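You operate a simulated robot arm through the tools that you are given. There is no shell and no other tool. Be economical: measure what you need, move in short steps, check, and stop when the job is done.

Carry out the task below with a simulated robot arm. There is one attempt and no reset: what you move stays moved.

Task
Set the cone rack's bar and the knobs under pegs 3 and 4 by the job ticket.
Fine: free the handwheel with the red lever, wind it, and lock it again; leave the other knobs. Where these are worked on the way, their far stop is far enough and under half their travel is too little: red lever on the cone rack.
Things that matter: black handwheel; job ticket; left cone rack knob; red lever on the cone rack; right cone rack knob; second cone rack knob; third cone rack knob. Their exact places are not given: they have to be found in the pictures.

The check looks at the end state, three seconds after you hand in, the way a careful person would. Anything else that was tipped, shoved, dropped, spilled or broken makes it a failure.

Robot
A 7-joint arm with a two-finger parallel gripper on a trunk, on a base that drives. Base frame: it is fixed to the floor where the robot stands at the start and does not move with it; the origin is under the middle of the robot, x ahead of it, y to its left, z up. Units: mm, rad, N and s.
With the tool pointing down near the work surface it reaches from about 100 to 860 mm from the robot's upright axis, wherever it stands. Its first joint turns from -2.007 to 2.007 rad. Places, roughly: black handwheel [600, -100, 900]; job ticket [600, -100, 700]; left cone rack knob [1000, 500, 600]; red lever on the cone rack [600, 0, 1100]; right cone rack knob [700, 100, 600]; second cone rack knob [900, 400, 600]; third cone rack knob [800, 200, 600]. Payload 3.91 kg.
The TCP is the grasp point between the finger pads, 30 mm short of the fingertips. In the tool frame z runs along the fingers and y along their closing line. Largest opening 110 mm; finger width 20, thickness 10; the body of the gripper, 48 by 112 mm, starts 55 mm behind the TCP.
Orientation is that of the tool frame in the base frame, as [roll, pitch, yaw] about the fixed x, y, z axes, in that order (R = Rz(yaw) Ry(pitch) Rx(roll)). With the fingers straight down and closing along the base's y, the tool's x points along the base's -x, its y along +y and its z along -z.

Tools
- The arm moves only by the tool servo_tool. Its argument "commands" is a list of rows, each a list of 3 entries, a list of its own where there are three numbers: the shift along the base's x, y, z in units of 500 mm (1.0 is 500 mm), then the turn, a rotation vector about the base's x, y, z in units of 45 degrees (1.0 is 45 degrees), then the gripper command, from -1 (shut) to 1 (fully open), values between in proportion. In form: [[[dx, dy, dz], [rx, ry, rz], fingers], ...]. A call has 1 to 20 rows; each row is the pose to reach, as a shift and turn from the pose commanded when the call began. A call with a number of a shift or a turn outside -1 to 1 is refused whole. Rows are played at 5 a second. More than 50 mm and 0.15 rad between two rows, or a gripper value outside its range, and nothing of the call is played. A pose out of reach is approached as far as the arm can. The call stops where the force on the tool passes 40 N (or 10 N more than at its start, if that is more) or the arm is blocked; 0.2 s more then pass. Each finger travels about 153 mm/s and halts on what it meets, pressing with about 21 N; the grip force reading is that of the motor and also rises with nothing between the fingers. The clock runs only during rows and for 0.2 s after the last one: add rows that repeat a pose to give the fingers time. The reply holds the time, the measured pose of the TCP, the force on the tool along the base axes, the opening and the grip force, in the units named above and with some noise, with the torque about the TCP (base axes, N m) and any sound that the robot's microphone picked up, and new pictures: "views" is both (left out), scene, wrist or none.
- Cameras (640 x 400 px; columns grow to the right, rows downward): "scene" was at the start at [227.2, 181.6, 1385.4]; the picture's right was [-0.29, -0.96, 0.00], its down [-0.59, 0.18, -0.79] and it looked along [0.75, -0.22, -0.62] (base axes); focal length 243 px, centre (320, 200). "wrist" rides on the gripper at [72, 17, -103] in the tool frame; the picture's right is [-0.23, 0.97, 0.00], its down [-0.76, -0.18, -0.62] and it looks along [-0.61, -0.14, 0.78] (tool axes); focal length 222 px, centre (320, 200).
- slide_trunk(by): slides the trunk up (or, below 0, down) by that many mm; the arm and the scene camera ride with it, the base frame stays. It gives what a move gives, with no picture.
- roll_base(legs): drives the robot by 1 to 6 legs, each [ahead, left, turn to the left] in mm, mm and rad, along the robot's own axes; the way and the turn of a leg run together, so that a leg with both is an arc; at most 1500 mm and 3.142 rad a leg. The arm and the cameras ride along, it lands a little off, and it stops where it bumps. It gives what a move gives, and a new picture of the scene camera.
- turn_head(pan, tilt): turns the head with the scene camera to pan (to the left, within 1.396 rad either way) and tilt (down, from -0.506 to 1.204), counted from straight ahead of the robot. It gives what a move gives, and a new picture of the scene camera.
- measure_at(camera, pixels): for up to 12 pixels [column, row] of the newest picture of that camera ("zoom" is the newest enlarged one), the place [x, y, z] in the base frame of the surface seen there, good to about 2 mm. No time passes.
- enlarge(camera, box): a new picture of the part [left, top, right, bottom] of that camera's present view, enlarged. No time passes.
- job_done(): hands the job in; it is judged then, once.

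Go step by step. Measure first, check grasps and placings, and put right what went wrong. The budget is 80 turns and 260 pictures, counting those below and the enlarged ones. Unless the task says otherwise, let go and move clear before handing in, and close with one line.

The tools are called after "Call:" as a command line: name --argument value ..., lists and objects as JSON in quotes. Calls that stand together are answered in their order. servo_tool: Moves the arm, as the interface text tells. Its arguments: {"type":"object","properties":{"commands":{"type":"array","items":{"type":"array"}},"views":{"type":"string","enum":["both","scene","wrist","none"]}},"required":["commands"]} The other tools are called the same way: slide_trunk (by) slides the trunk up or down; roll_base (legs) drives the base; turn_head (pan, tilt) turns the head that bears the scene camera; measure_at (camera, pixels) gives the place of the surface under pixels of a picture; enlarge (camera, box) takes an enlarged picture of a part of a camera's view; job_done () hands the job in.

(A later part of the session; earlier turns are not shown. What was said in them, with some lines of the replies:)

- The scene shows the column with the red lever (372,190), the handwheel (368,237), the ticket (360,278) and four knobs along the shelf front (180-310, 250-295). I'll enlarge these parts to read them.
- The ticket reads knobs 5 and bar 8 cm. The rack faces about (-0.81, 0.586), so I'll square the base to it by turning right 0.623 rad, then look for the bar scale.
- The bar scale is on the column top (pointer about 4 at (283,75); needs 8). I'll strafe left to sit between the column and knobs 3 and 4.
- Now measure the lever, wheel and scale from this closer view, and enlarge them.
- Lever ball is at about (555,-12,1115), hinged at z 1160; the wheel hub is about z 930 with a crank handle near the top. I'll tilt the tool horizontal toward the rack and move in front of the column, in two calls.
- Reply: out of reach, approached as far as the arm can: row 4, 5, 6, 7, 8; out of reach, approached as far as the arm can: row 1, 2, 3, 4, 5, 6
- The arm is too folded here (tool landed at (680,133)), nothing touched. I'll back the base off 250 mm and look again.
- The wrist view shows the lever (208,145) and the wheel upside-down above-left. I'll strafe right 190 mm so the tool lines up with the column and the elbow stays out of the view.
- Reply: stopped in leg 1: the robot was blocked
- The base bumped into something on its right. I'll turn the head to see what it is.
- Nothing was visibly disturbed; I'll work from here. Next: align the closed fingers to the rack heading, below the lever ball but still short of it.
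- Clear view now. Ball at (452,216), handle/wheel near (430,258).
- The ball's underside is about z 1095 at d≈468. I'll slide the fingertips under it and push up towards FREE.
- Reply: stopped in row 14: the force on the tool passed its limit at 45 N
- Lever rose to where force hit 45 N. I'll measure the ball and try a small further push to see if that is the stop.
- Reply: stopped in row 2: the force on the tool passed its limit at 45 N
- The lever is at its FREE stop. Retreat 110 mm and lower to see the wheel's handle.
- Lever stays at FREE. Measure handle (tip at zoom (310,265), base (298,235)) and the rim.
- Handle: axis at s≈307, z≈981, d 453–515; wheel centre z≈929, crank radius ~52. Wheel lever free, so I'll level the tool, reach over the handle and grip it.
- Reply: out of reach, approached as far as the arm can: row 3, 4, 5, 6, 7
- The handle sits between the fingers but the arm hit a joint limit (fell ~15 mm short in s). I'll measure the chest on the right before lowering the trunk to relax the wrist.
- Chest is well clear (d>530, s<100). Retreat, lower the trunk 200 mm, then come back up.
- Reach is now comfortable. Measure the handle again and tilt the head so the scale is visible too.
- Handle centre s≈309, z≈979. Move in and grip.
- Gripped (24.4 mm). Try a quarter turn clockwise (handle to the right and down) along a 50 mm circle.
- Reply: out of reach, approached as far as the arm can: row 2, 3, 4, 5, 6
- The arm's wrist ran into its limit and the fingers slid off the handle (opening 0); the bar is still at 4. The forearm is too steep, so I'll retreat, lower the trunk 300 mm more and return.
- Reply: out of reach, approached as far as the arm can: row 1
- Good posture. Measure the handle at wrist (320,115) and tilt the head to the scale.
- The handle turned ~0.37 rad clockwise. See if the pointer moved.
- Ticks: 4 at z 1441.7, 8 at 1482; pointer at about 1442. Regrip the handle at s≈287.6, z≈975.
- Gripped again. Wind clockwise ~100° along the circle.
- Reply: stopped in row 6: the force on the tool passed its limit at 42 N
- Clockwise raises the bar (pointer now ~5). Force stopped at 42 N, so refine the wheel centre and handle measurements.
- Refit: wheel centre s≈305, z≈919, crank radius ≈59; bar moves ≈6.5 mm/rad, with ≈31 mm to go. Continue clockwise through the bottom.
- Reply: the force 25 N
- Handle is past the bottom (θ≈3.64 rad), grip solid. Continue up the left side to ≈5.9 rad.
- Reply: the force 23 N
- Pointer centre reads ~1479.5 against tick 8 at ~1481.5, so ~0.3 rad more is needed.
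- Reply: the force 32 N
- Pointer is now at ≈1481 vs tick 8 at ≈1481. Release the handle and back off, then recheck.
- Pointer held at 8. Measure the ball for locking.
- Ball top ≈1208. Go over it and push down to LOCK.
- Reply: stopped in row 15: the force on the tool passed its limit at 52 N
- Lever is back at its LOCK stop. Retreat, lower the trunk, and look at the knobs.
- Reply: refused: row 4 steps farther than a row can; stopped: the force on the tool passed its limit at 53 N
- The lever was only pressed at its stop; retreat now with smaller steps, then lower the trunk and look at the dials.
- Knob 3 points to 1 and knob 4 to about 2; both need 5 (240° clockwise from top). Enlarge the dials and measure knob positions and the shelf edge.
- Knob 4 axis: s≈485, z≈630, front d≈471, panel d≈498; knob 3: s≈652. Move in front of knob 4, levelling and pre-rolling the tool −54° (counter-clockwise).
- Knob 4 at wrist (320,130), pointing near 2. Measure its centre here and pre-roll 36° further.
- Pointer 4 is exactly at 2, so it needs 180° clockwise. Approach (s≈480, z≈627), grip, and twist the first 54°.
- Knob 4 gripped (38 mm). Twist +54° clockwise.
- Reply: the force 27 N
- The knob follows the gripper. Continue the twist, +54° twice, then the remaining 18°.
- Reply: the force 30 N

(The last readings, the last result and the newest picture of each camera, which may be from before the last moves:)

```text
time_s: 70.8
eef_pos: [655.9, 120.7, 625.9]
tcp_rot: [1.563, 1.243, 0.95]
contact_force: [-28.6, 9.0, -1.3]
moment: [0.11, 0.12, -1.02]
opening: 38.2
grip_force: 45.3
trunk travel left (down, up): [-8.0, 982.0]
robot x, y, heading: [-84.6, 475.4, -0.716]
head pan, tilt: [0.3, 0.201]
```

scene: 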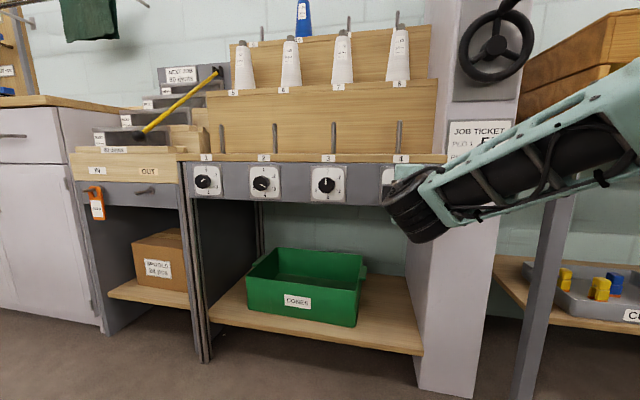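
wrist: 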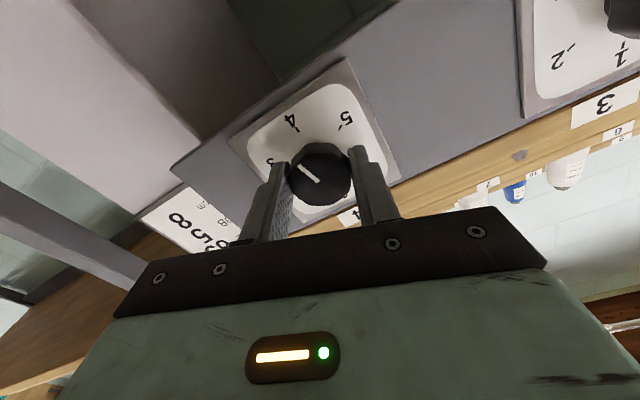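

Call:
servo_tool --commands '[[[-0.003, 0.002, 0], [0.139, -0.1, 0], -1], [[-0.003, 0.002, 0], [0.278, -0.201, 0], -1], [[-0.003, 0.002, 0], [0.417, -0.301, 0], -1], [[-0.003, 0.002, 0], [0.556, -0.402, 0], -1], [[-0.003, 0.002, 0], [0.695, -0.502, 0], -1], [[-0.003, 0.002, 0], [0.834, -0.602, 0], -1], [[-0.003, 0.002, 0], [0.973, -0.703, 0], -1]]' --views "wrist"

Call:
enlarge --camera "wrist" --box '[240, 80, 400, 230]'

```text
time_s: 72.4
eef_pos: [656.3, 120.4, 627.1]
tcp_rot: [1.559, 0.301, 0.947]
contact_force: [34.0, -1.9, 13.7]
moment: [0.33, 0.48, 0.16]
opening: 37.9
grip_force: 44.3
trunk travel left (down, up): [-8.0, 982.0]
robot x, y, heading: [-83.5, 472.3, -0.714]
head pan, tilt: [0.3, 0.201]
```

wrist: 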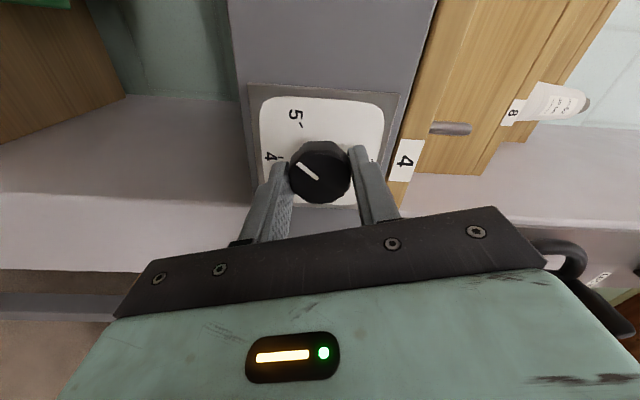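

```text
2.67 times, centred on (320, 155) of wrist
```

zoom: 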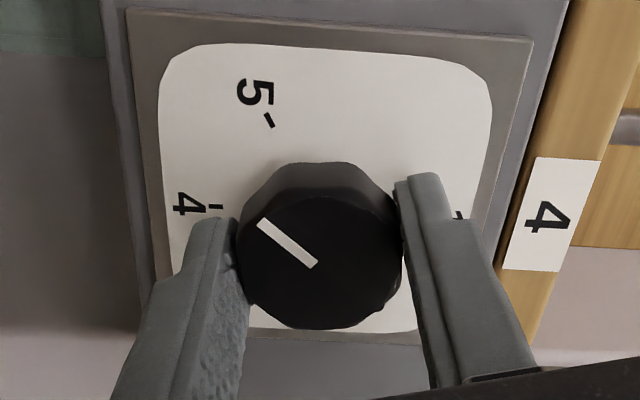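

18° remain to reach 5.

Call:
servo_tool --commands '[[[-0.001, 0, 0], [0.11, -0.08, 0], -1], [[-0.001, 0, 0], [0.22, -0.16, 0], -1], [[-0.001, 0, 0], [0.324, -0.234, 0], -1], [[-0.001, 0, 0], [0.324, -0.234, 0], -1]]' --views "wrist"

Call:
enlarge --camera "wrist" --box '[240, 80, 400, 230]'

```text
time_s: 73.4
eef_pos: [655.2, 120.9, 626.4]
tcp_rot: [1.557, -0.013, 0.95]
contact_force: [19.9, -4.4, 17.7]
moment: [0.31, 0.41, 1.2]
opening: 38.1
grip_force: 45.1
trunk travel left (down, up): [-8.0, 982.0]
robot x, y, heading: [-87.2, 470.3, -0.715]
head pan, tilt: [0.3, 0.201]
```

wrist: 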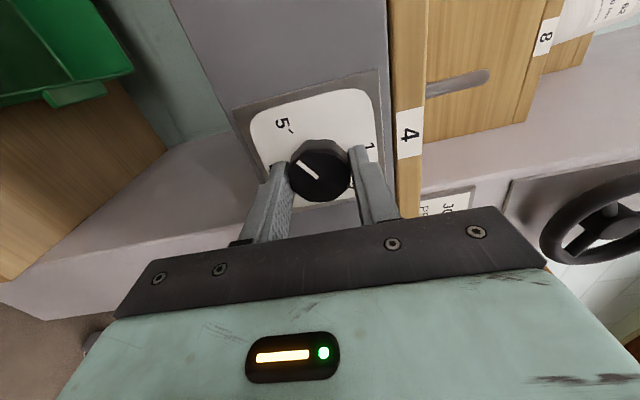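

```text
2.67 times, centred on (320, 155) of wrist
```

zoom: 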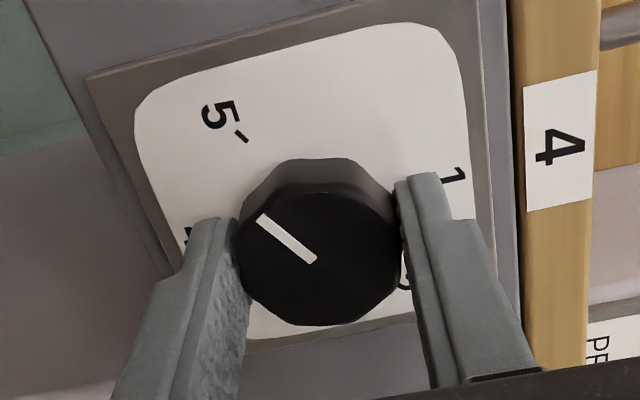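

Pointer now aligned with 5. Release, back off, check.

Call:
servo_tool --commands '[[[0, 0, 0], [0, 0, 0], 0.1], [[0, 0, 0], [0, 0, 0], 0.1], [[-0.05, 0.036, 0], [0, 0, 0], 0.1], [[-0.1, 0.072, 0], [0, 0, 0], 0.1], [[-0.15, 0.108, 0], [0, 0, 0], 0.1]]' --views "both"

Call:
enlarge --camera "wrist" --box '[240, 50, 400, 200]'

```text
time_s: 74.6
eef_pos: [579.9, 172.6, 625.4]
tcp_rot: [1.559, -0.011, 0.947]
contact_force: [0.3, 0.6, -0.2]
moment: [-0.03, 0.0, 0.01]
opening: 60.5
grip_force: 0.0
trunk travel left (down, up): [-8.0, 982.0]
robot x, y, heading: [-85.7, 470.4, -0.718]
head pan, tilt: [0.3, 0.201]
```

scene: 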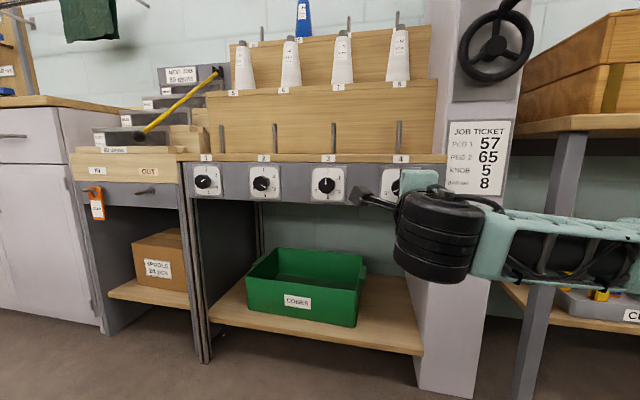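
wrist: 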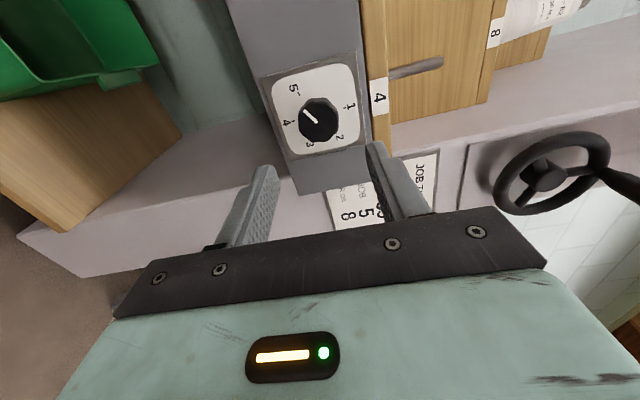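

```text
2.67 times, centred on (320, 125) of wrist
```

zoom: 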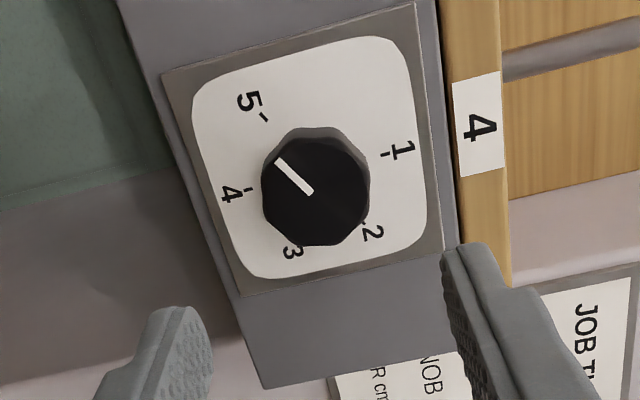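

Knob 4 is at 5. Now slide over to knob 3 (s≈644) while rolling the tool back.

Call:
servo_tool --commands '[[[0.0276, 0.0381, 0], [-0.139, 0.1, 0], 0.1], [[0.055, 0.076, 0], [-0.278, 0.201, 0], 0.1], [[0.083, 0.114, 0], [-0.417, 0.301, 0], 0.1], [[0.11, 0.152, 0.002], [-0.556, 0.402, 0], 0.1], [[0.138, 0.19, 0.002], [-0.695, 0.502, 0], 0.1], [[0.165, 0.229, 0.002], [-0.834, 0.602, 0], 0.1], [[0.193, 0.267, 0.002], [-0.973, 0.703, 0], 0.1]]' --views "none"

Call:
servo_tool --commands '[[[0, 0, 0], [-0.139, 0.1, 0], 0.1], [[0, 0, 0], [-0.278, 0.201, 0], 0.1], [[0, 0, 0], [-0.417, 0.301, 0], 0.1], [[0, 0, 0], [-0.556, 0.402, 0], 0.1], [[0, 0, 0], [-0.695, 0.502, 0], 0.1], [[0, 0, 0], [-0.834, 0.602, 0], 0.1], [[0, 0, 0], [-0.973, 0.703, 0], 0.1]]' --views "none"

Call:
servo_tool --commands '[[[0, 0, 0], [-0.139, 0.1, 0], 0.1], [[0, 0, 0], [-0.278, 0.201, 0], 0.1], [[0, 0, 0], [-0.417, 0.301, 0], 0.1], [[0, 0, 0], [-0.556, 0.402, 0], 0.1], [[0, 0, 0], [-0.695, 0.502, 0], 0.1], [[0, 0, 0], [-0.834, 0.602, 0], 0.1], [[0, 0, 0], [-0.973, 0.703, 0], 0.1]]' --views "both"

```text
time_s: 76.2
eef_pos: [677.5, 306.6, 624.3]
tcp_rot: [1.56, 0.934, 0.948]
contact_force: [0.9, -0.2, -1.2]
moment: [0.01, 0.0, -0.03]
opening: 60.3
grip_force: 0.0
trunk travel left (down, up): [-8.0, 982.0]
robot x, y, heading: [-84.0, 473.9, -0.713]
head pan, tilt: [0.3, 0.201]
```

```text
time_s: 77.8
eef_pos: [676.2, 306.5, 627.3]
tcp_rot: [-1.589, 1.263, -2.202]
contact_force: [-0.1, -0.8, -0.1]
moment: [0.04, 0.01, -0.04]
opening: 60.5
grip_force: 0.0
trunk travel left (down, up): [-8.0, 982.0]
robot x, y, heading: [-85.9, 471.5, -0.717]
head pan, tilt: [0.3, 0.201]
```

```text
time_s: 79.4
eef_pos: [677.8, 307.0, 627.6]
tcp_rot: [-1.586, 0.323, -2.196]
contact_force: [0.5, -0.1, 0.2]
moment: [-0.01, -0.01, 0.04]
opening: 60.6
grip_force: 0.0
trunk travel left (down, up): [-8.0, 982.0]
robot x, y, heading: [-83.8, 473.5, -0.706]
head pan, tilt: [0.3, 0.201]
```

scene: 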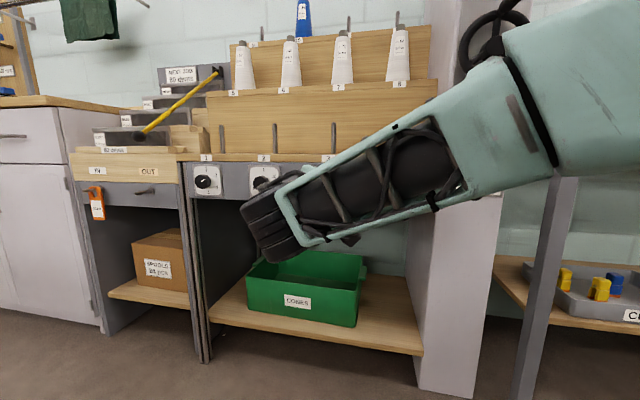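
wrist: 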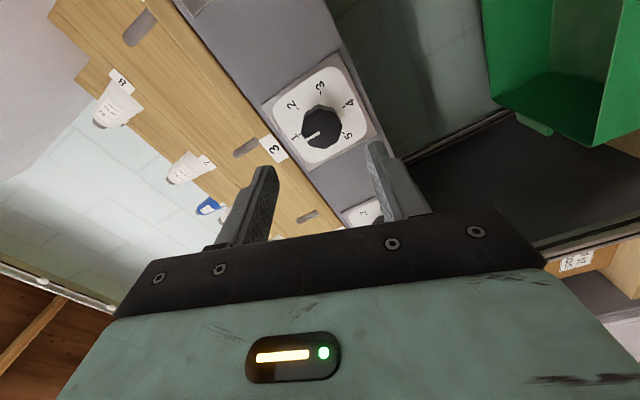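

Roll now −72°. Roll a further −48° to −120°, then measure knob 3.

Call:
servo_tool --commands '[[[0, 0, 0], [-0.139, 0.1, 0], 0.1], [[0, 0, 0], [-0.278, 0.201, 0], 0.1], [[0, 0, 0], [-0.417, 0.301, 0], 0.1], [[0, 0, 0], [-0.556, 0.402, 0], 0.1], [[0, 0, 0], [-0.695, 0.502, 0], 0.1], [[0, 0, 0], [-0.865, 0.625, 0], 0.1], [[0, 0, 0], [-0.865, 0.625, 0], 0.1]]' --views "wrist"

Call:
enlarge --camera "wrist" --box '[270, 70, 370, 170]'

```text
refused: row 6 steps farther than a row can; nothing moved
```

```text
4.00 times, centred on (320, 120) of wrist
```

zoom: 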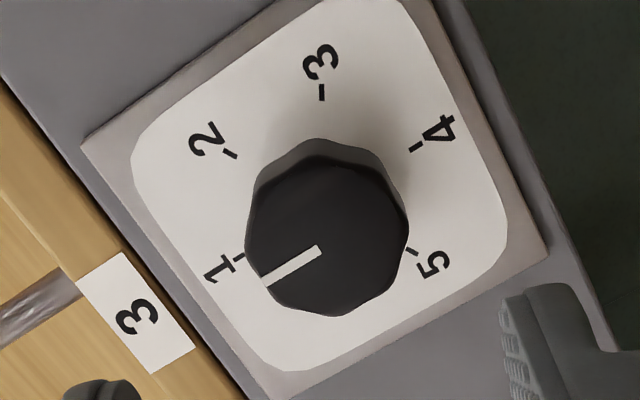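

Call:
measure_at --camera "zoom" --pixels '[[327, 235], [280, 235], [375, 235], [327, 190], [327, 280]]'

Call:
servo_tool --commands '[[[0, 0, 0], [-0.139, 0.1, 0], 0.1], [[0, 0, 0], [-0.278, 0.201, 0], 0.1], [[0, 0, 0], [-0.417, 0.301, 0], 0.1], [[0, 0, 0], [-0.556, 0.402, 0], 0.1], [[0, 0, 0], [-0.695, 0.502, 0], 0.1], [[0, 0, 0], [-0.78, 0.564, 0], 0.1], [[0, 0, 0], [-0.865, 0.625, 0], 0.1], [[0, 0, 0], [-0.865, 0.625, 0], 0.1]]' --views "wrist"

```text
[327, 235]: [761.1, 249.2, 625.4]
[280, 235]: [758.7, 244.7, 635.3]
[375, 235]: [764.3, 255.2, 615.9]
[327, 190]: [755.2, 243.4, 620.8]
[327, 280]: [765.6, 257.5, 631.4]
```

```text
time_s: 81.2
eef_pos: [676.7, 306.8, 629.0]
tcp_rot: [-1.581, -0.515, -2.201]
contact_force: [0.4, -0.2, 0.7]
moment: [-0.01, -0.02, -0.01]
opening: 60.5
grip_force: 0.0
trunk travel left (down, up): [-8.0, 982.0]
robot x, y, heading: [-81.7, 474.6, -0.716]
head pan, tilt: [0.3, 0.201]
```

wrist: 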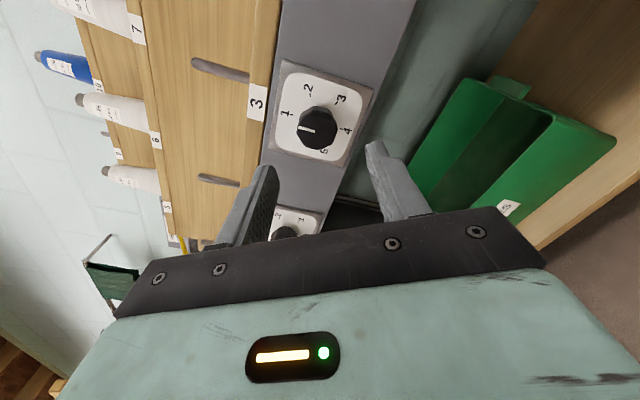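

Roll −120° reached cleanly. Approach knob 3 (s≈646.5, z≈626) and grip.

Call:
servo_tool --commands '[[[0.05, -0.035, -0.006], [0, 0, 0], 0.1], [[0.1, -0.07, -0.006], [0, 0, 0], 0.1], [[0.13, -0.091, -0.006], [0, 0, 0], 0.1], [[0.153, -0.107, -0.006], [0, 0, 0], 0.1], [[0.153, -0.107, -0.006], [0, 0, 0], 0.1], [[0.153, -0.107, -0.006], [0, 0, 0], -1], [[0.153, -0.107, -0.006], [0, 0, 0], -1], [[0.153, -0.107, -0.006], [0, 0, 0], -1]]' --views "wrist"

```text
time_s: 83.0
eef_pos: [753.2, 252.6, 630.4]
tcp_rot: [-1.574, -0.512, -2.201]
contact_force: [-1.8, 0.7, 3.0]
moment: [0.09, 0.09, 0.46]
opening: 37.9
grip_force: 45.1
trunk travel left (down, up): [-8.0, 982.0]
robot x, y, heading: [-83.5, 474.0, -0.723]
head pan, tilt: [0.3, 0.201]
stopped in row 8: the force on the tool passed its limit at 41 N (the readings are from after the stop); the commanded pose is now the measured one
```

wrist: 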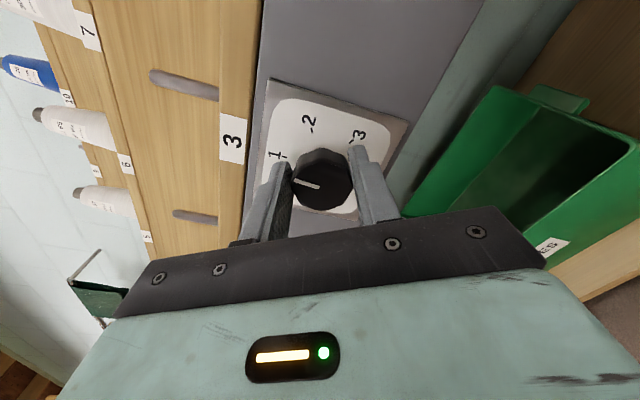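

Gripped (37.9 mm), low residual force. Twist clockwise 54° steps.

Call:
servo_tool --commands '[[[0, 0, 0], [0.139, -0.1, 0], -1], [[0, 0, 0], [0.278, -0.201, 0], -1], [[0, 0, 0], [0.417, -0.301, 0], -1], [[0, 0, 0], [0.556, -0.402, 0], -1], [[0, 0, 0], [0.695, -0.502, 0], -1], [[0, 0, 0], [0.834, -0.602, 0], -1], [[0, 0, 0], [0.973, -0.703, 0], -1]]' --views "wrist"

```text
time_s: 84.6
eef_pos: [753.3, 253.4, 625.1]
tcp_rot: [-1.585, 0.431, -2.202]
contact_force: [-24.0, -1.9, -27.4]
moment: [-0.23, -0.12, -0.49]
opening: 38.2
grip_force: 44.8
trunk travel left (down, up): [-8.0, 982.0]
robot x, y, heading: [-82.3, 469.3, -0.716]
head pan, tilt: [0.3, 0.201]
```

wrist: 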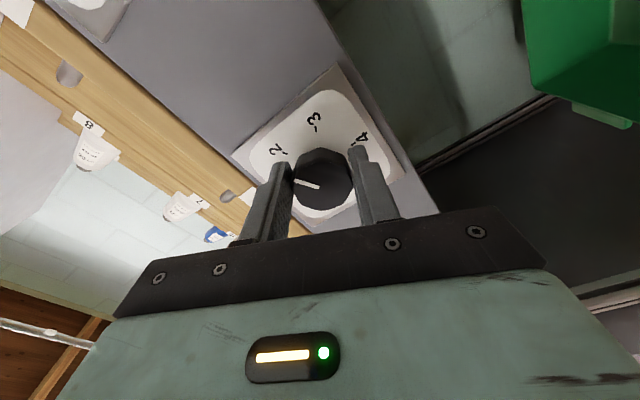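

Residual force suggests the tool is ~4 mm high; shift slightly while twisting on.

Call:
servo_tool --commands '[[[-0.003, -0.001, -0.006], [0.139, -0.1, 0], -1], [[-0.003, -0.001, -0.007], [0.278, -0.201, 0], -1], [[-0.003, -0.001, -0.007], [0.417, -0.301, 0], -1], [[-0.003, -0.001, -0.007], [0.556, -0.402, 0], -1], [[-0.003, -0.001, -0.007], [0.695, -0.502, 0], -1], [[-0.003, -0.001, -0.007], [0.834, -0.602, 0], -1], [[-0.003, -0.001, -0.007], [0.973, -0.703, 0], -1]]' --views "wrist"

```text
time_s: 85.7
eef_pos: [754.1, 255.2, 622.8]
tcp_rot: [-1.59, 0.987, -2.201]
contact_force: [13.4, -1.2, -5.9]
moment: [-0.43, -0.58, 0.05]
opening: 37.9
grip_force: 44.9
trunk travel left (down, up): [-8.0, 982.0]
robot x, y, heading: [-80.7, 472.2, -0.718]
head pan, tilt: [0.3, 0.201]
stopped in row 5: the force on the tool passed its limit at 47 N (the readings are from after the stop); the commanded pose is now the measured one
```

wrist: 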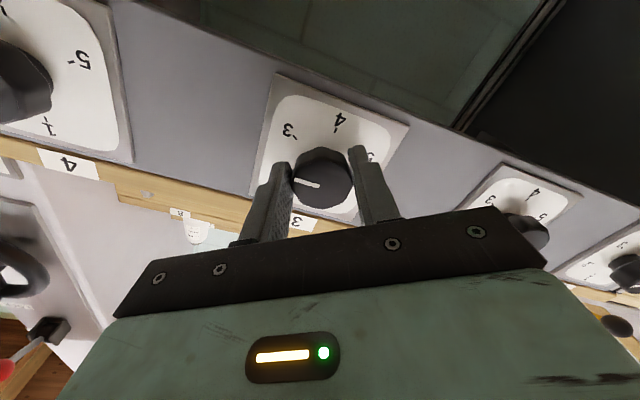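

Stopped at +86° of twist by side force. Open, recentre on the measured knob axis (s 647.5, z 625.5), and regrip.

Call:
servo_tool --commands '[[[0, 0, 0], [0, 0, 0], 0], [[-0.001, -0.002, 0.005], [0, 0, 0], 0], [[-0.001, -0.002, 0.005], [0, 0, 0], 0], [[-0.001, -0.002, 0.005], [0, 0, 0], -1], [[-0.001, -0.002, 0.005], [0, 0, 0], -1], [[-0.001, -0.002, 0.005], [0, 0, 0], -1]]' --views "wrist"

Call:
enlarge --camera "wrist" --box '[240, 80, 400, 230]'

```text
time_s: 87.1
eef_pos: [753.0, 257.1, 625.0]
tcp_rot: [-1.591, 0.989, -2.199]
contact_force: [15.3, 14.1, -12.5]
moment: [-0.61, -0.78, 0.29]
opening: 38.0
grip_force: 45.2
trunk travel left (down, up): [-8.0, 982.0]
robot x, y, heading: [-82.3, 474.1, -0.717]
head pan, tilt: [0.3, 0.201]
```

wrist: 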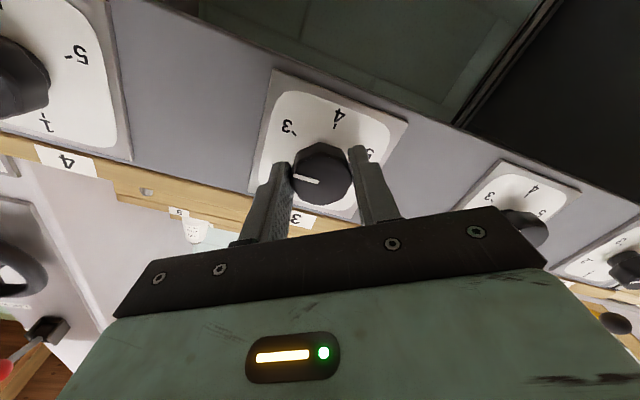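

```text
2.67 times, centred on (320, 155) of wrist
```

zoom: 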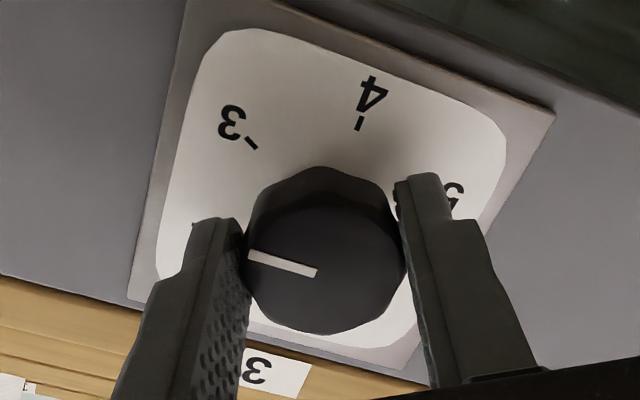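

Forces point to the knob axis being nearer s≈651.5, z≈627 (as the scene view said). Regrip there.

Call:
servo_tool --commands '[[[0, 0, 0], [0, 0, 0], 0], [[0.0047, 0.0065, 0.003], [0, 0, 0], 0], [[0.0047, 0.0065, 0.003], [0, 0, 0], 0], [[0.0047, 0.0065, 0.003], [0, 0, 0], -1], [[0.0047, 0.0065, 0.003], [0, 0, 0], -1], [[0.0047, 0.0065, 0.003], [0, 0, 0], -1]]' --views "none"

```text
time_s: 88.5
eef_pos: [754.8, 257.8, 627.9]
tcp_rot: [-1.585, 0.99, -2.197]
contact_force: [8.4, 2.4, -3.3]
moment: [-0.48, -0.73, -0.35]
opening: 38.0
grip_force: 44.9
trunk travel left (down, up): [-8.0, 982.0]
robot x, y, heading: [-82.7, 472.5, -0.711]
head pan, tilt: [0.3, 0.201]
```

Force is small now. Continue the twist +54°.

Call:
servo_tool --commands '[[[0, 0, 0], [0.139, -0.1, 0], -1], [[0, 0, 0], [0.278, -0.201, 0], -1], [[0, 0, 0], [0.417, -0.301, 0], -1], [[0, 0, 0], [0.556, -0.402, 0], -1], [[0, 0, 0], [0.695, -0.502, 0], -1], [[0, 0, 0], [0.834, -0.602, 0], -1], [[0, 0, 0], [0.973, -0.703, 0], -1]]' --views "wrist"

```text
time_s: 90.1
eef_pos: [755.0, 257.8, 626.5]
tcp_rot: [1.567, 1.205, 0.955]
contact_force: [17.3, -0.7, -5.7]
moment: [0.29, 0.44, -0.69]
opening: 38.2
grip_force: 45.2
trunk travel left (down, up): [-8.0, 982.0]
robot x, y, heading: [-81.1, 469.4, -0.711]
head pan, tilt: [0.3, 0.201]
```

wrist: 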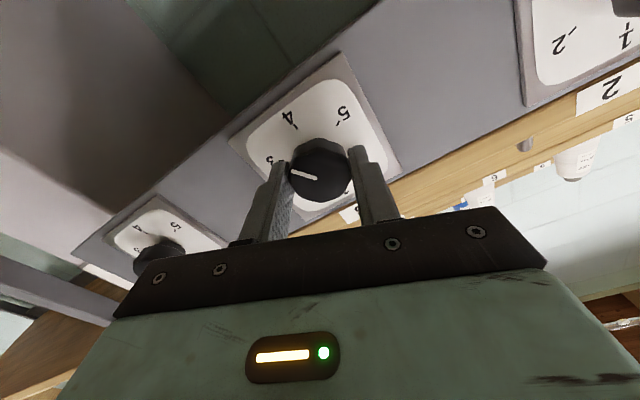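

Call:
servo_tool --commands '[[[0, 0, 0], [0.139, -0.1, 0], -1], [[0, 0, 0], [0.278, -0.201, 0], -1], [[0, 0, 0], [0.417, -0.301, 0], -1], [[0, 0, 0], [0.556, -0.402, 0], -1], [[0, 0, 0], [0.695, -0.502, 0], -1], [[0, 0, 0], [0.834, -0.602, 0], -1], [[0, 0, 0], [0.973, -0.703, 0], -1]]' --views "wrist"

```text
time_s: 91.4
eef_pos: [756.0, 256.4, 626.8]
tcp_rot: [1.542, 0.558, 0.932]
contact_force: [-0.9, 2.4, 7.3]
moment: [0.73, 0.98, -0.37]
opening: 38.0
grip_force: 44.6
out of reach, approached as far as the arm can: row 5
trunk travel left (down, up): [-8.0, 982.0]
robot x, y, heading: [-85.3, 474.0, -0.715]
head pan, tilt: [0.3, 0.201]
stopped in row 6: the force on the tool passed its limit at 46 N (the readings are from after the stop); the commanded pose is now the measured one
```

wrist: 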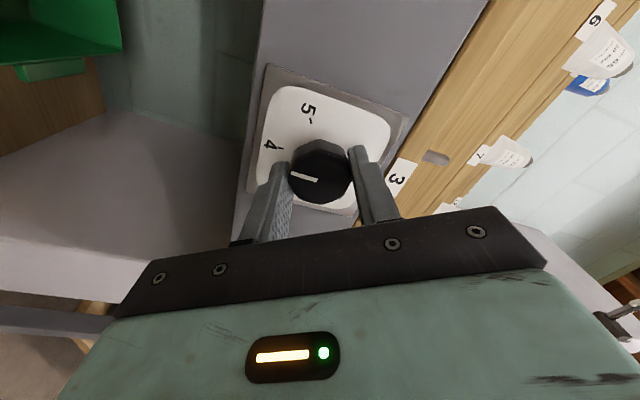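

The roll joint reached its end at +58°; about 62° remain. Release, back off, roll back, and view.

Call:
servo_tool --commands '[[[0, 0, 0], [0, 0, 0], 0.1], [[0, 0, 0], [0, 0, 0], 0.1], [[-0.05, 0.036, 0], [0, 0, 0], 0.1], [[-0.1, 0.072, 0], [-0.1, 0.07, 0], 0.1], [[-0.13, 0.094, 0], [-0.22, 0.16, 0], 0.1], [[-0.13, 0.094, 0], [-0.36, 0.26, 0], 0.1], [[-0.13, 0.094, 0], [-0.5, 0.36, 0], 0.1], [[-0.13, 0.094, 0], [-0.64, 0.46, 0], 0.1], [[-0.13, 0.094, 0], [-0.78, 0.56, 0], 0.1], [[-0.13, 0.094, 0], [-0.91, 0.657, 0], 0.1], [[-0.13, 0.094, 0], [-0.973, 0.703, 0], 0.1]]' --views "wrist"

Call:
enlarge --camera "wrist" --box '[240, 50, 400, 200]'

```text
time_s: 93.8
eef_pos: [690.9, 303.4, 624.3]
tcp_rot: [1.405, 1.506, 0.802]
contact_force: [0.2, 0.0, 0.4]
moment: [-0.01, -0.01, 0.02]
opening: 60.4
grip_force: 0.0
trunk travel left (down, up): [-8.0, 982.0]
robot x, y, heading: [-86.3, 471.8, -0.712]
head pan, tilt: [0.3, 0.201]
```

wrist: 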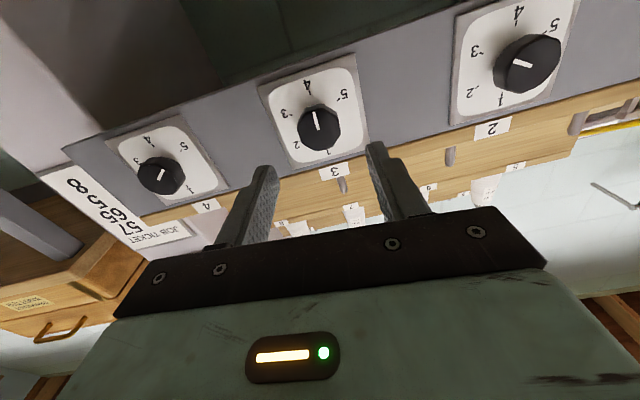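

```text
2.67 times, centred on (320, 125) of wrist
```

zoom: 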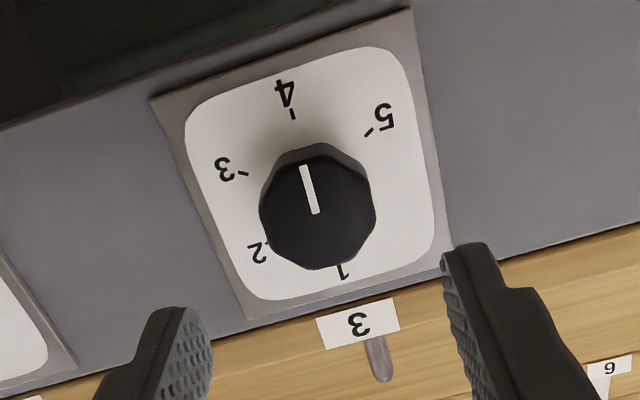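

Pointer 3 is ~4–5° past 4; about 56° remain. Roll back a little more, recentre and regrip.

Call:
servo_tool --commands '[[[0, 0, 0.005], [-0.11, 0.08, -0.01], 0.1], [[0, 0, 0.005], [-0.22, 0.16, -0.02], 0.1], [[0, 0, 0.005], [-0.284, 0.205, -0.03], 0.1], [[0.05, -0.035, 0.005], [-0.284, 0.205, -0.03], 0.1], [[0.1, -0.07, 0.005], [-0.284, 0.205, -0.03], 0.1], [[0.13, -0.0915, 0.005], [-0.284, 0.205, -0.03], 0.1], [[0.13, -0.0915, 0.005], [-0.284, 0.205, -0.03], 0.1], [[0.13, -0.0915, 0.005], [-0.284, 0.205, -0.03], -1], [[0.13, -0.0915, 0.005], [-0.284, 0.205, -0.03], -1], [[0.13, -0.0915, 0.005], [-0.284, 0.205, -0.03], -1]]' --views "wrist"

Call:
enlarge --camera "wrist" --box '[240, 80, 400, 230]'

```text
time_s: 96.0
eef_pos: [756.0, 256.7, 626.5]
tcp_rot: [-1.531, 1.36, -2.157]
contact_force: [5.0, -2.2, 1.4]
moment: [0.17, 0.29, -0.11]
opening: 37.8
grip_force: 45.4
trunk travel left (down, up): [-8.0, 982.0]
robot x, y, heading: [-82.2, 472.5, -0.715]
head pan, tilt: [0.3, 0.201]
```

wrist: 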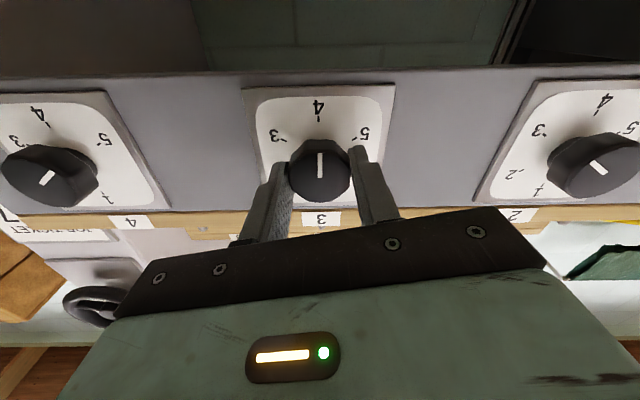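

```text
2.67 times, centred on (320, 155) of wrist
```

zoom: 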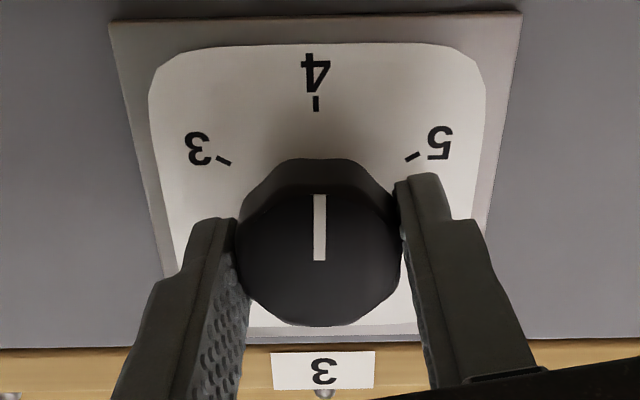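

Grip centred; pointer is right at 4. Twist +54°, then the last ~6° after inspection.

Call:
servo_tool --commands '[[[0, 0, 0], [0.139, -0.1, 0], -1], [[0, 0, 0], [0.278, -0.201, 0], -1], [[0, 0, 0], [0.417, -0.301, 0], -1], [[0, 0, 0], [0.556, -0.402, 0], -1], [[0, 0, 0], [0.695, -0.502, 0], -1], [[0, 0, 0], [0.834, -0.602, 0], -1], [[0, 0, 0], [0.973, -0.703, 0], -1]]' --views "none"

Call:
servo_tool --commands '[[[0, 0, 0], [0.108, -0.078, 0], -1], [[0, 0, 0], [0.108, -0.078, 0], -1]]' --views "wrist"

Call:
enlarge --camera "wrist" --box '[240, 80, 400, 230]'

```text
time_s: 97.6
eef_pos: [754.4, 257.5, 627.4]
tcp_rot: [1.565, 0.832, 0.933]
contact_force: [-31.7, -1.6, -7.3]
moment: [0.09, 0.2, -0.2]
opening: 37.9
grip_force: 45.0
trunk travel left (down, up): [-8.0, 982.0]
robot x, y, heading: [-80.4, 474.3, -0.713]
head pan, tilt: [0.3, 0.201]
```

```text
time_s: 98.2
eef_pos: [756.4, 256.9, 627.9]
tcp_rot: [1.565, 0.732, 0.934]
contact_force: [-33.1, -2.3, -9.6]
moment: [0.1, 0.26, -0.15]
opening: 37.9
grip_force: 44.8
trunk travel left (down, up): [-8.0, 982.0]
robot x, y, heading: [-84.3, 469.0, -0.719]
head pan, tilt: [0.3, 0.201]
```

wrist: 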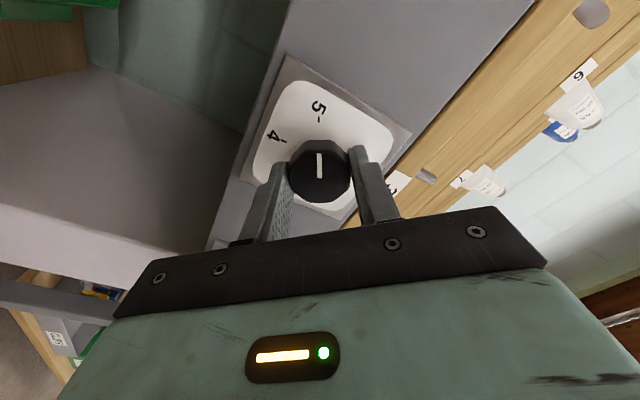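

```text
2.67 times, centred on (320, 155) of wrist
```

zoom: 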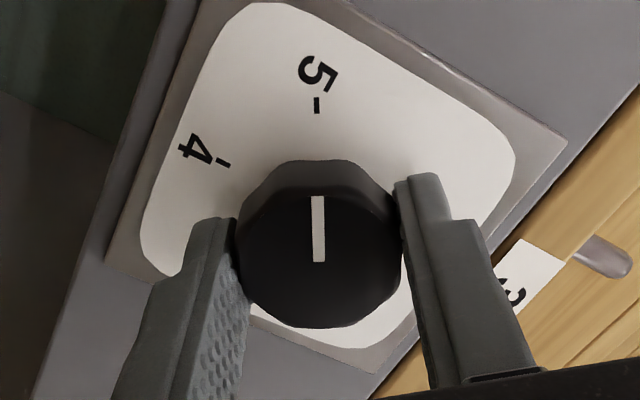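

Pointer 3 lines up with 5. Release, retreat well clear and check everything.

Call:
servo_tool --commands '[[[0, 0, 0], [0, 0, 0], 0.1], [[0, 0, 0], [0, 0, 0], 0.1], [[-0.05, 0.036, 0], [0, 0, 0], 0.1], [[-0.11, 0.08, 0], [0, 0, 0], 0.1], [[-0.17, 0.123, 0], [0, 0, 0], 0.1], [[-0.23, 0.166, 0], [0, 0, 0], 0.1]]' --views "wrist"

Call:
roll_base --legs '[[-60, 0, 0]]'

Call:
servo_tool --commands '[[[-0.05, -0.08, -0.05], [0, 0, 0], 0.1], [[-0.09, -0.16, -0.1], [0, 0, 0], 0.1], [[-0.14, -0.23, -0.15], [0, 0, 0], 0.1], [[-0.19, -0.3, -0.2], [0, 0, 0], 0.1], [[-0.19, -0.3, -0.2], [0, 0, 0], 0.1]]' --views "scene"

Call:
enlarge --camera "scene" --box '[180, 140, 440, 300]'

```text
time_s: 99.6
eef_pos: [641.8, 340.9, 626.8]
tcp_rot: [1.565, 0.732, 0.932]
contact_force: [-1.0, -0.1, -0.7]
moment: [-0.03, 0.0, 0.01]
opening: 60.3
grip_force: 0.0
trunk travel left (down, up): [-8.0, 982.0]
robot x, y, heading: [-80.6, 471.7, -0.714]
head pan, tilt: [0.3, 0.201]
```

wrist: 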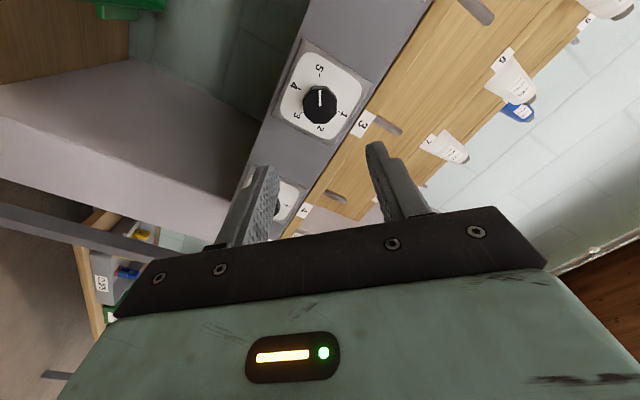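

```text
time_s: 100.5
eef_pos: [595.6, 380.6, 626.9]
tcp_rot: [1.563, 0.731, 0.934]
contact_force: [-0.9, -1.0, 0.3]
moment: [0.0, -0.01, -0.01]
opening: 60.5
grip_force: 0.0
trunk travel left (down, up): [-8.0, 982.0]
robot x, y, heading: [-125.6, 515.7, -0.715]
head pan, tilt: [0.3, 0.201]
```

scene: 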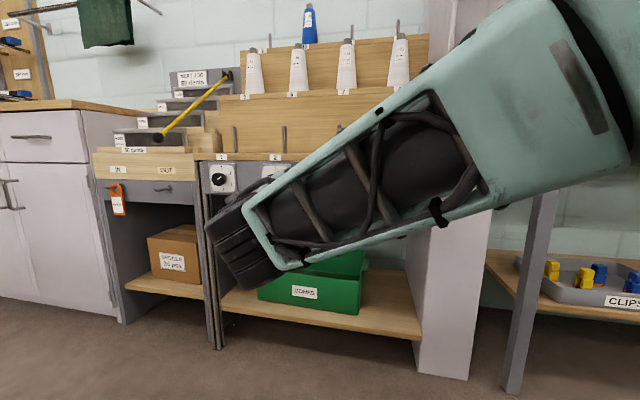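

```text
refused: row 1 steps farther than a row can; nothing moved
```

```text
2.46 times, centred on (310, 220) of scene
```

zoom: 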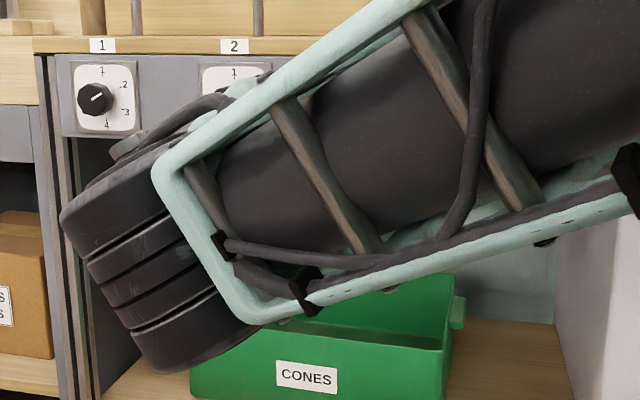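

Move the arm to the right in smaller steps so the head can see all.

Call:
servo_tool --commands '[[[-0.05, -0.07, 0], [0, 0, 0], 0.1], [[-0.1, -0.14, 0], [0, 0, 0], 0.1], [[-0.15, -0.21, 0], [0, 0, 0], 0.1], [[-0.2, -0.28, 0], [0, 0, 0], 0.1], [[-0.25, -0.35, 0], [0, 0, 0], 0.1], [[-0.3, -0.41, 0], [0, 0, 0], 0.1], [[-0.3, -0.41, 0], [0, 0, 0], 0.1]]' --views "scene"

Call:
enlarge --camera "scene" --box '[180, 130, 440, 290]'

Call:
turn_head --pan 0.1 --tilt -0.35

```text
time_s: 102.2
eef_pos: [447.2, 177.6, 627.3]
tcp_rot: [1.564, 0.731, 0.937]
contact_force: [0.0, -0.2, 0.1]
moment: [0.0, 0.01, 0.04]
opening: 60.5
grip_force: 0.1
trunk travel left (down, up): [-8.0, 982.0]
robot x, y, heading: [-127.1, 515.4, -0.711]
head pan, tilt: [0.3, 0.201]
```

scene: 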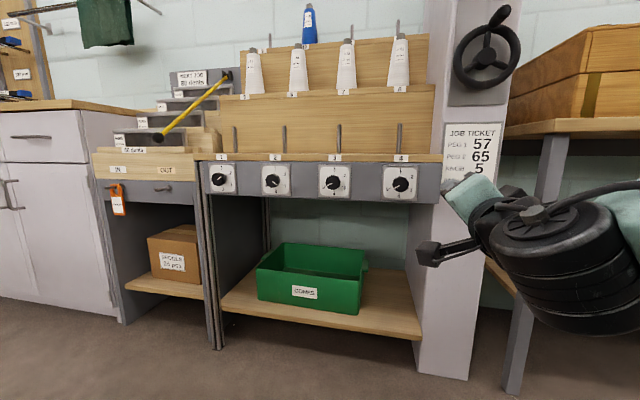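

```text
2.46 times, centred on (310, 210) of scene
```

zoom: 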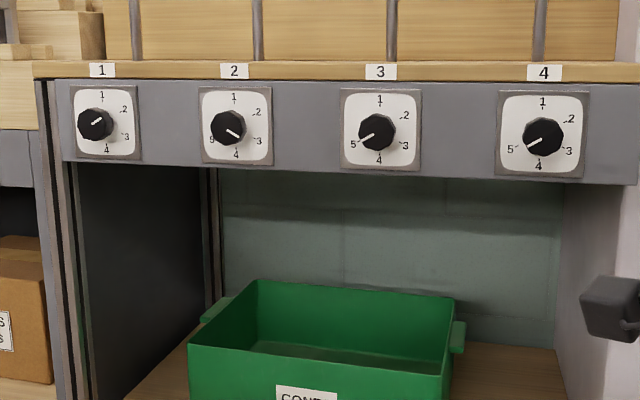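

```text
time_s: 103.1
eef_pos: [446.6, 176.9, 626.1]
tcp_rot: [1.563, 0.731, 0.935]
contact_force: [0.3, -1.0, 0.5]
moment: [-0.02, 0.02, -0.01]
opening: 60.7
grip_force: 0.1
trunk travel left (down, up): [-8.0, 982.0]
robot x, y, heading: [-128.6, 510.4, -0.715]
head pan, tilt: [0.099, -0.351]
```

scene: 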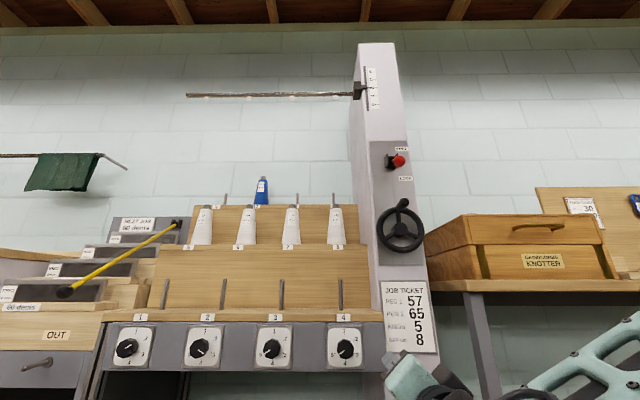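

Knobs 3 and 4 both point to 5; 1 and 2 are unchanged. Check lever and scale closely.

Call:
enlarge --camera "scene" --box '[365, 130, 435, 270]'

Call:
measure_at --camera "scene" --pixels '[[399, 158], [399, 162], [391, 160]]'

Call:
enlarge --camera "scene" --box '[350, 60, 390, 115]'

```text
2.86 times, centred on (400, 200) of scene
```

zoom: 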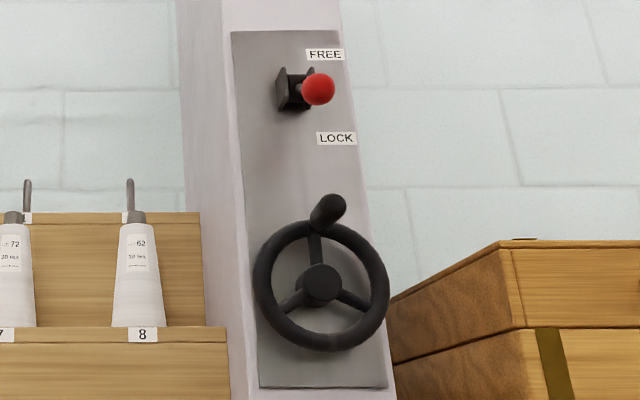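

```text
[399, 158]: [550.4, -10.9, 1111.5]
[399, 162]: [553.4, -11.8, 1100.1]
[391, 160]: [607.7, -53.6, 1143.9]
```

```text
7.27 times, centred on (370, 88) of scene
```

zoom: 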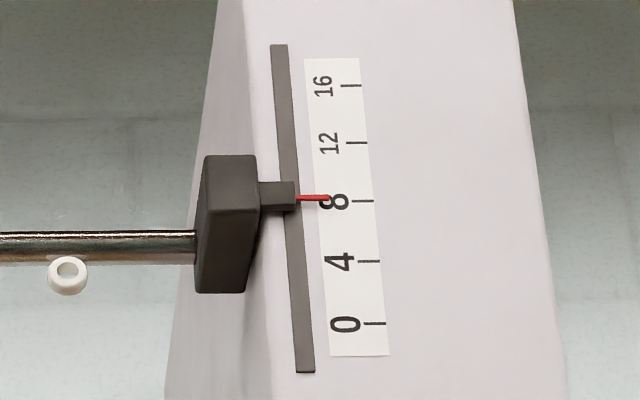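

The lever ball is back at z≈1108 (LOCK), the pointer sits at 8, knobs 3 and 4 point to 5, and the arm is clear; handing in.

Call:
job_done

```text
The job is handed in.
```

The job is handed in: the bar reads 8 cm and is locked again with the red lever, knobs 3 and 4 are set to 5, and knobs 1 and 2 were left alone. While moving sideways early on, the base was blocked once by something out of view. I looked to both sides and saw nothing disturbed, but I couldn't see behind the robot.
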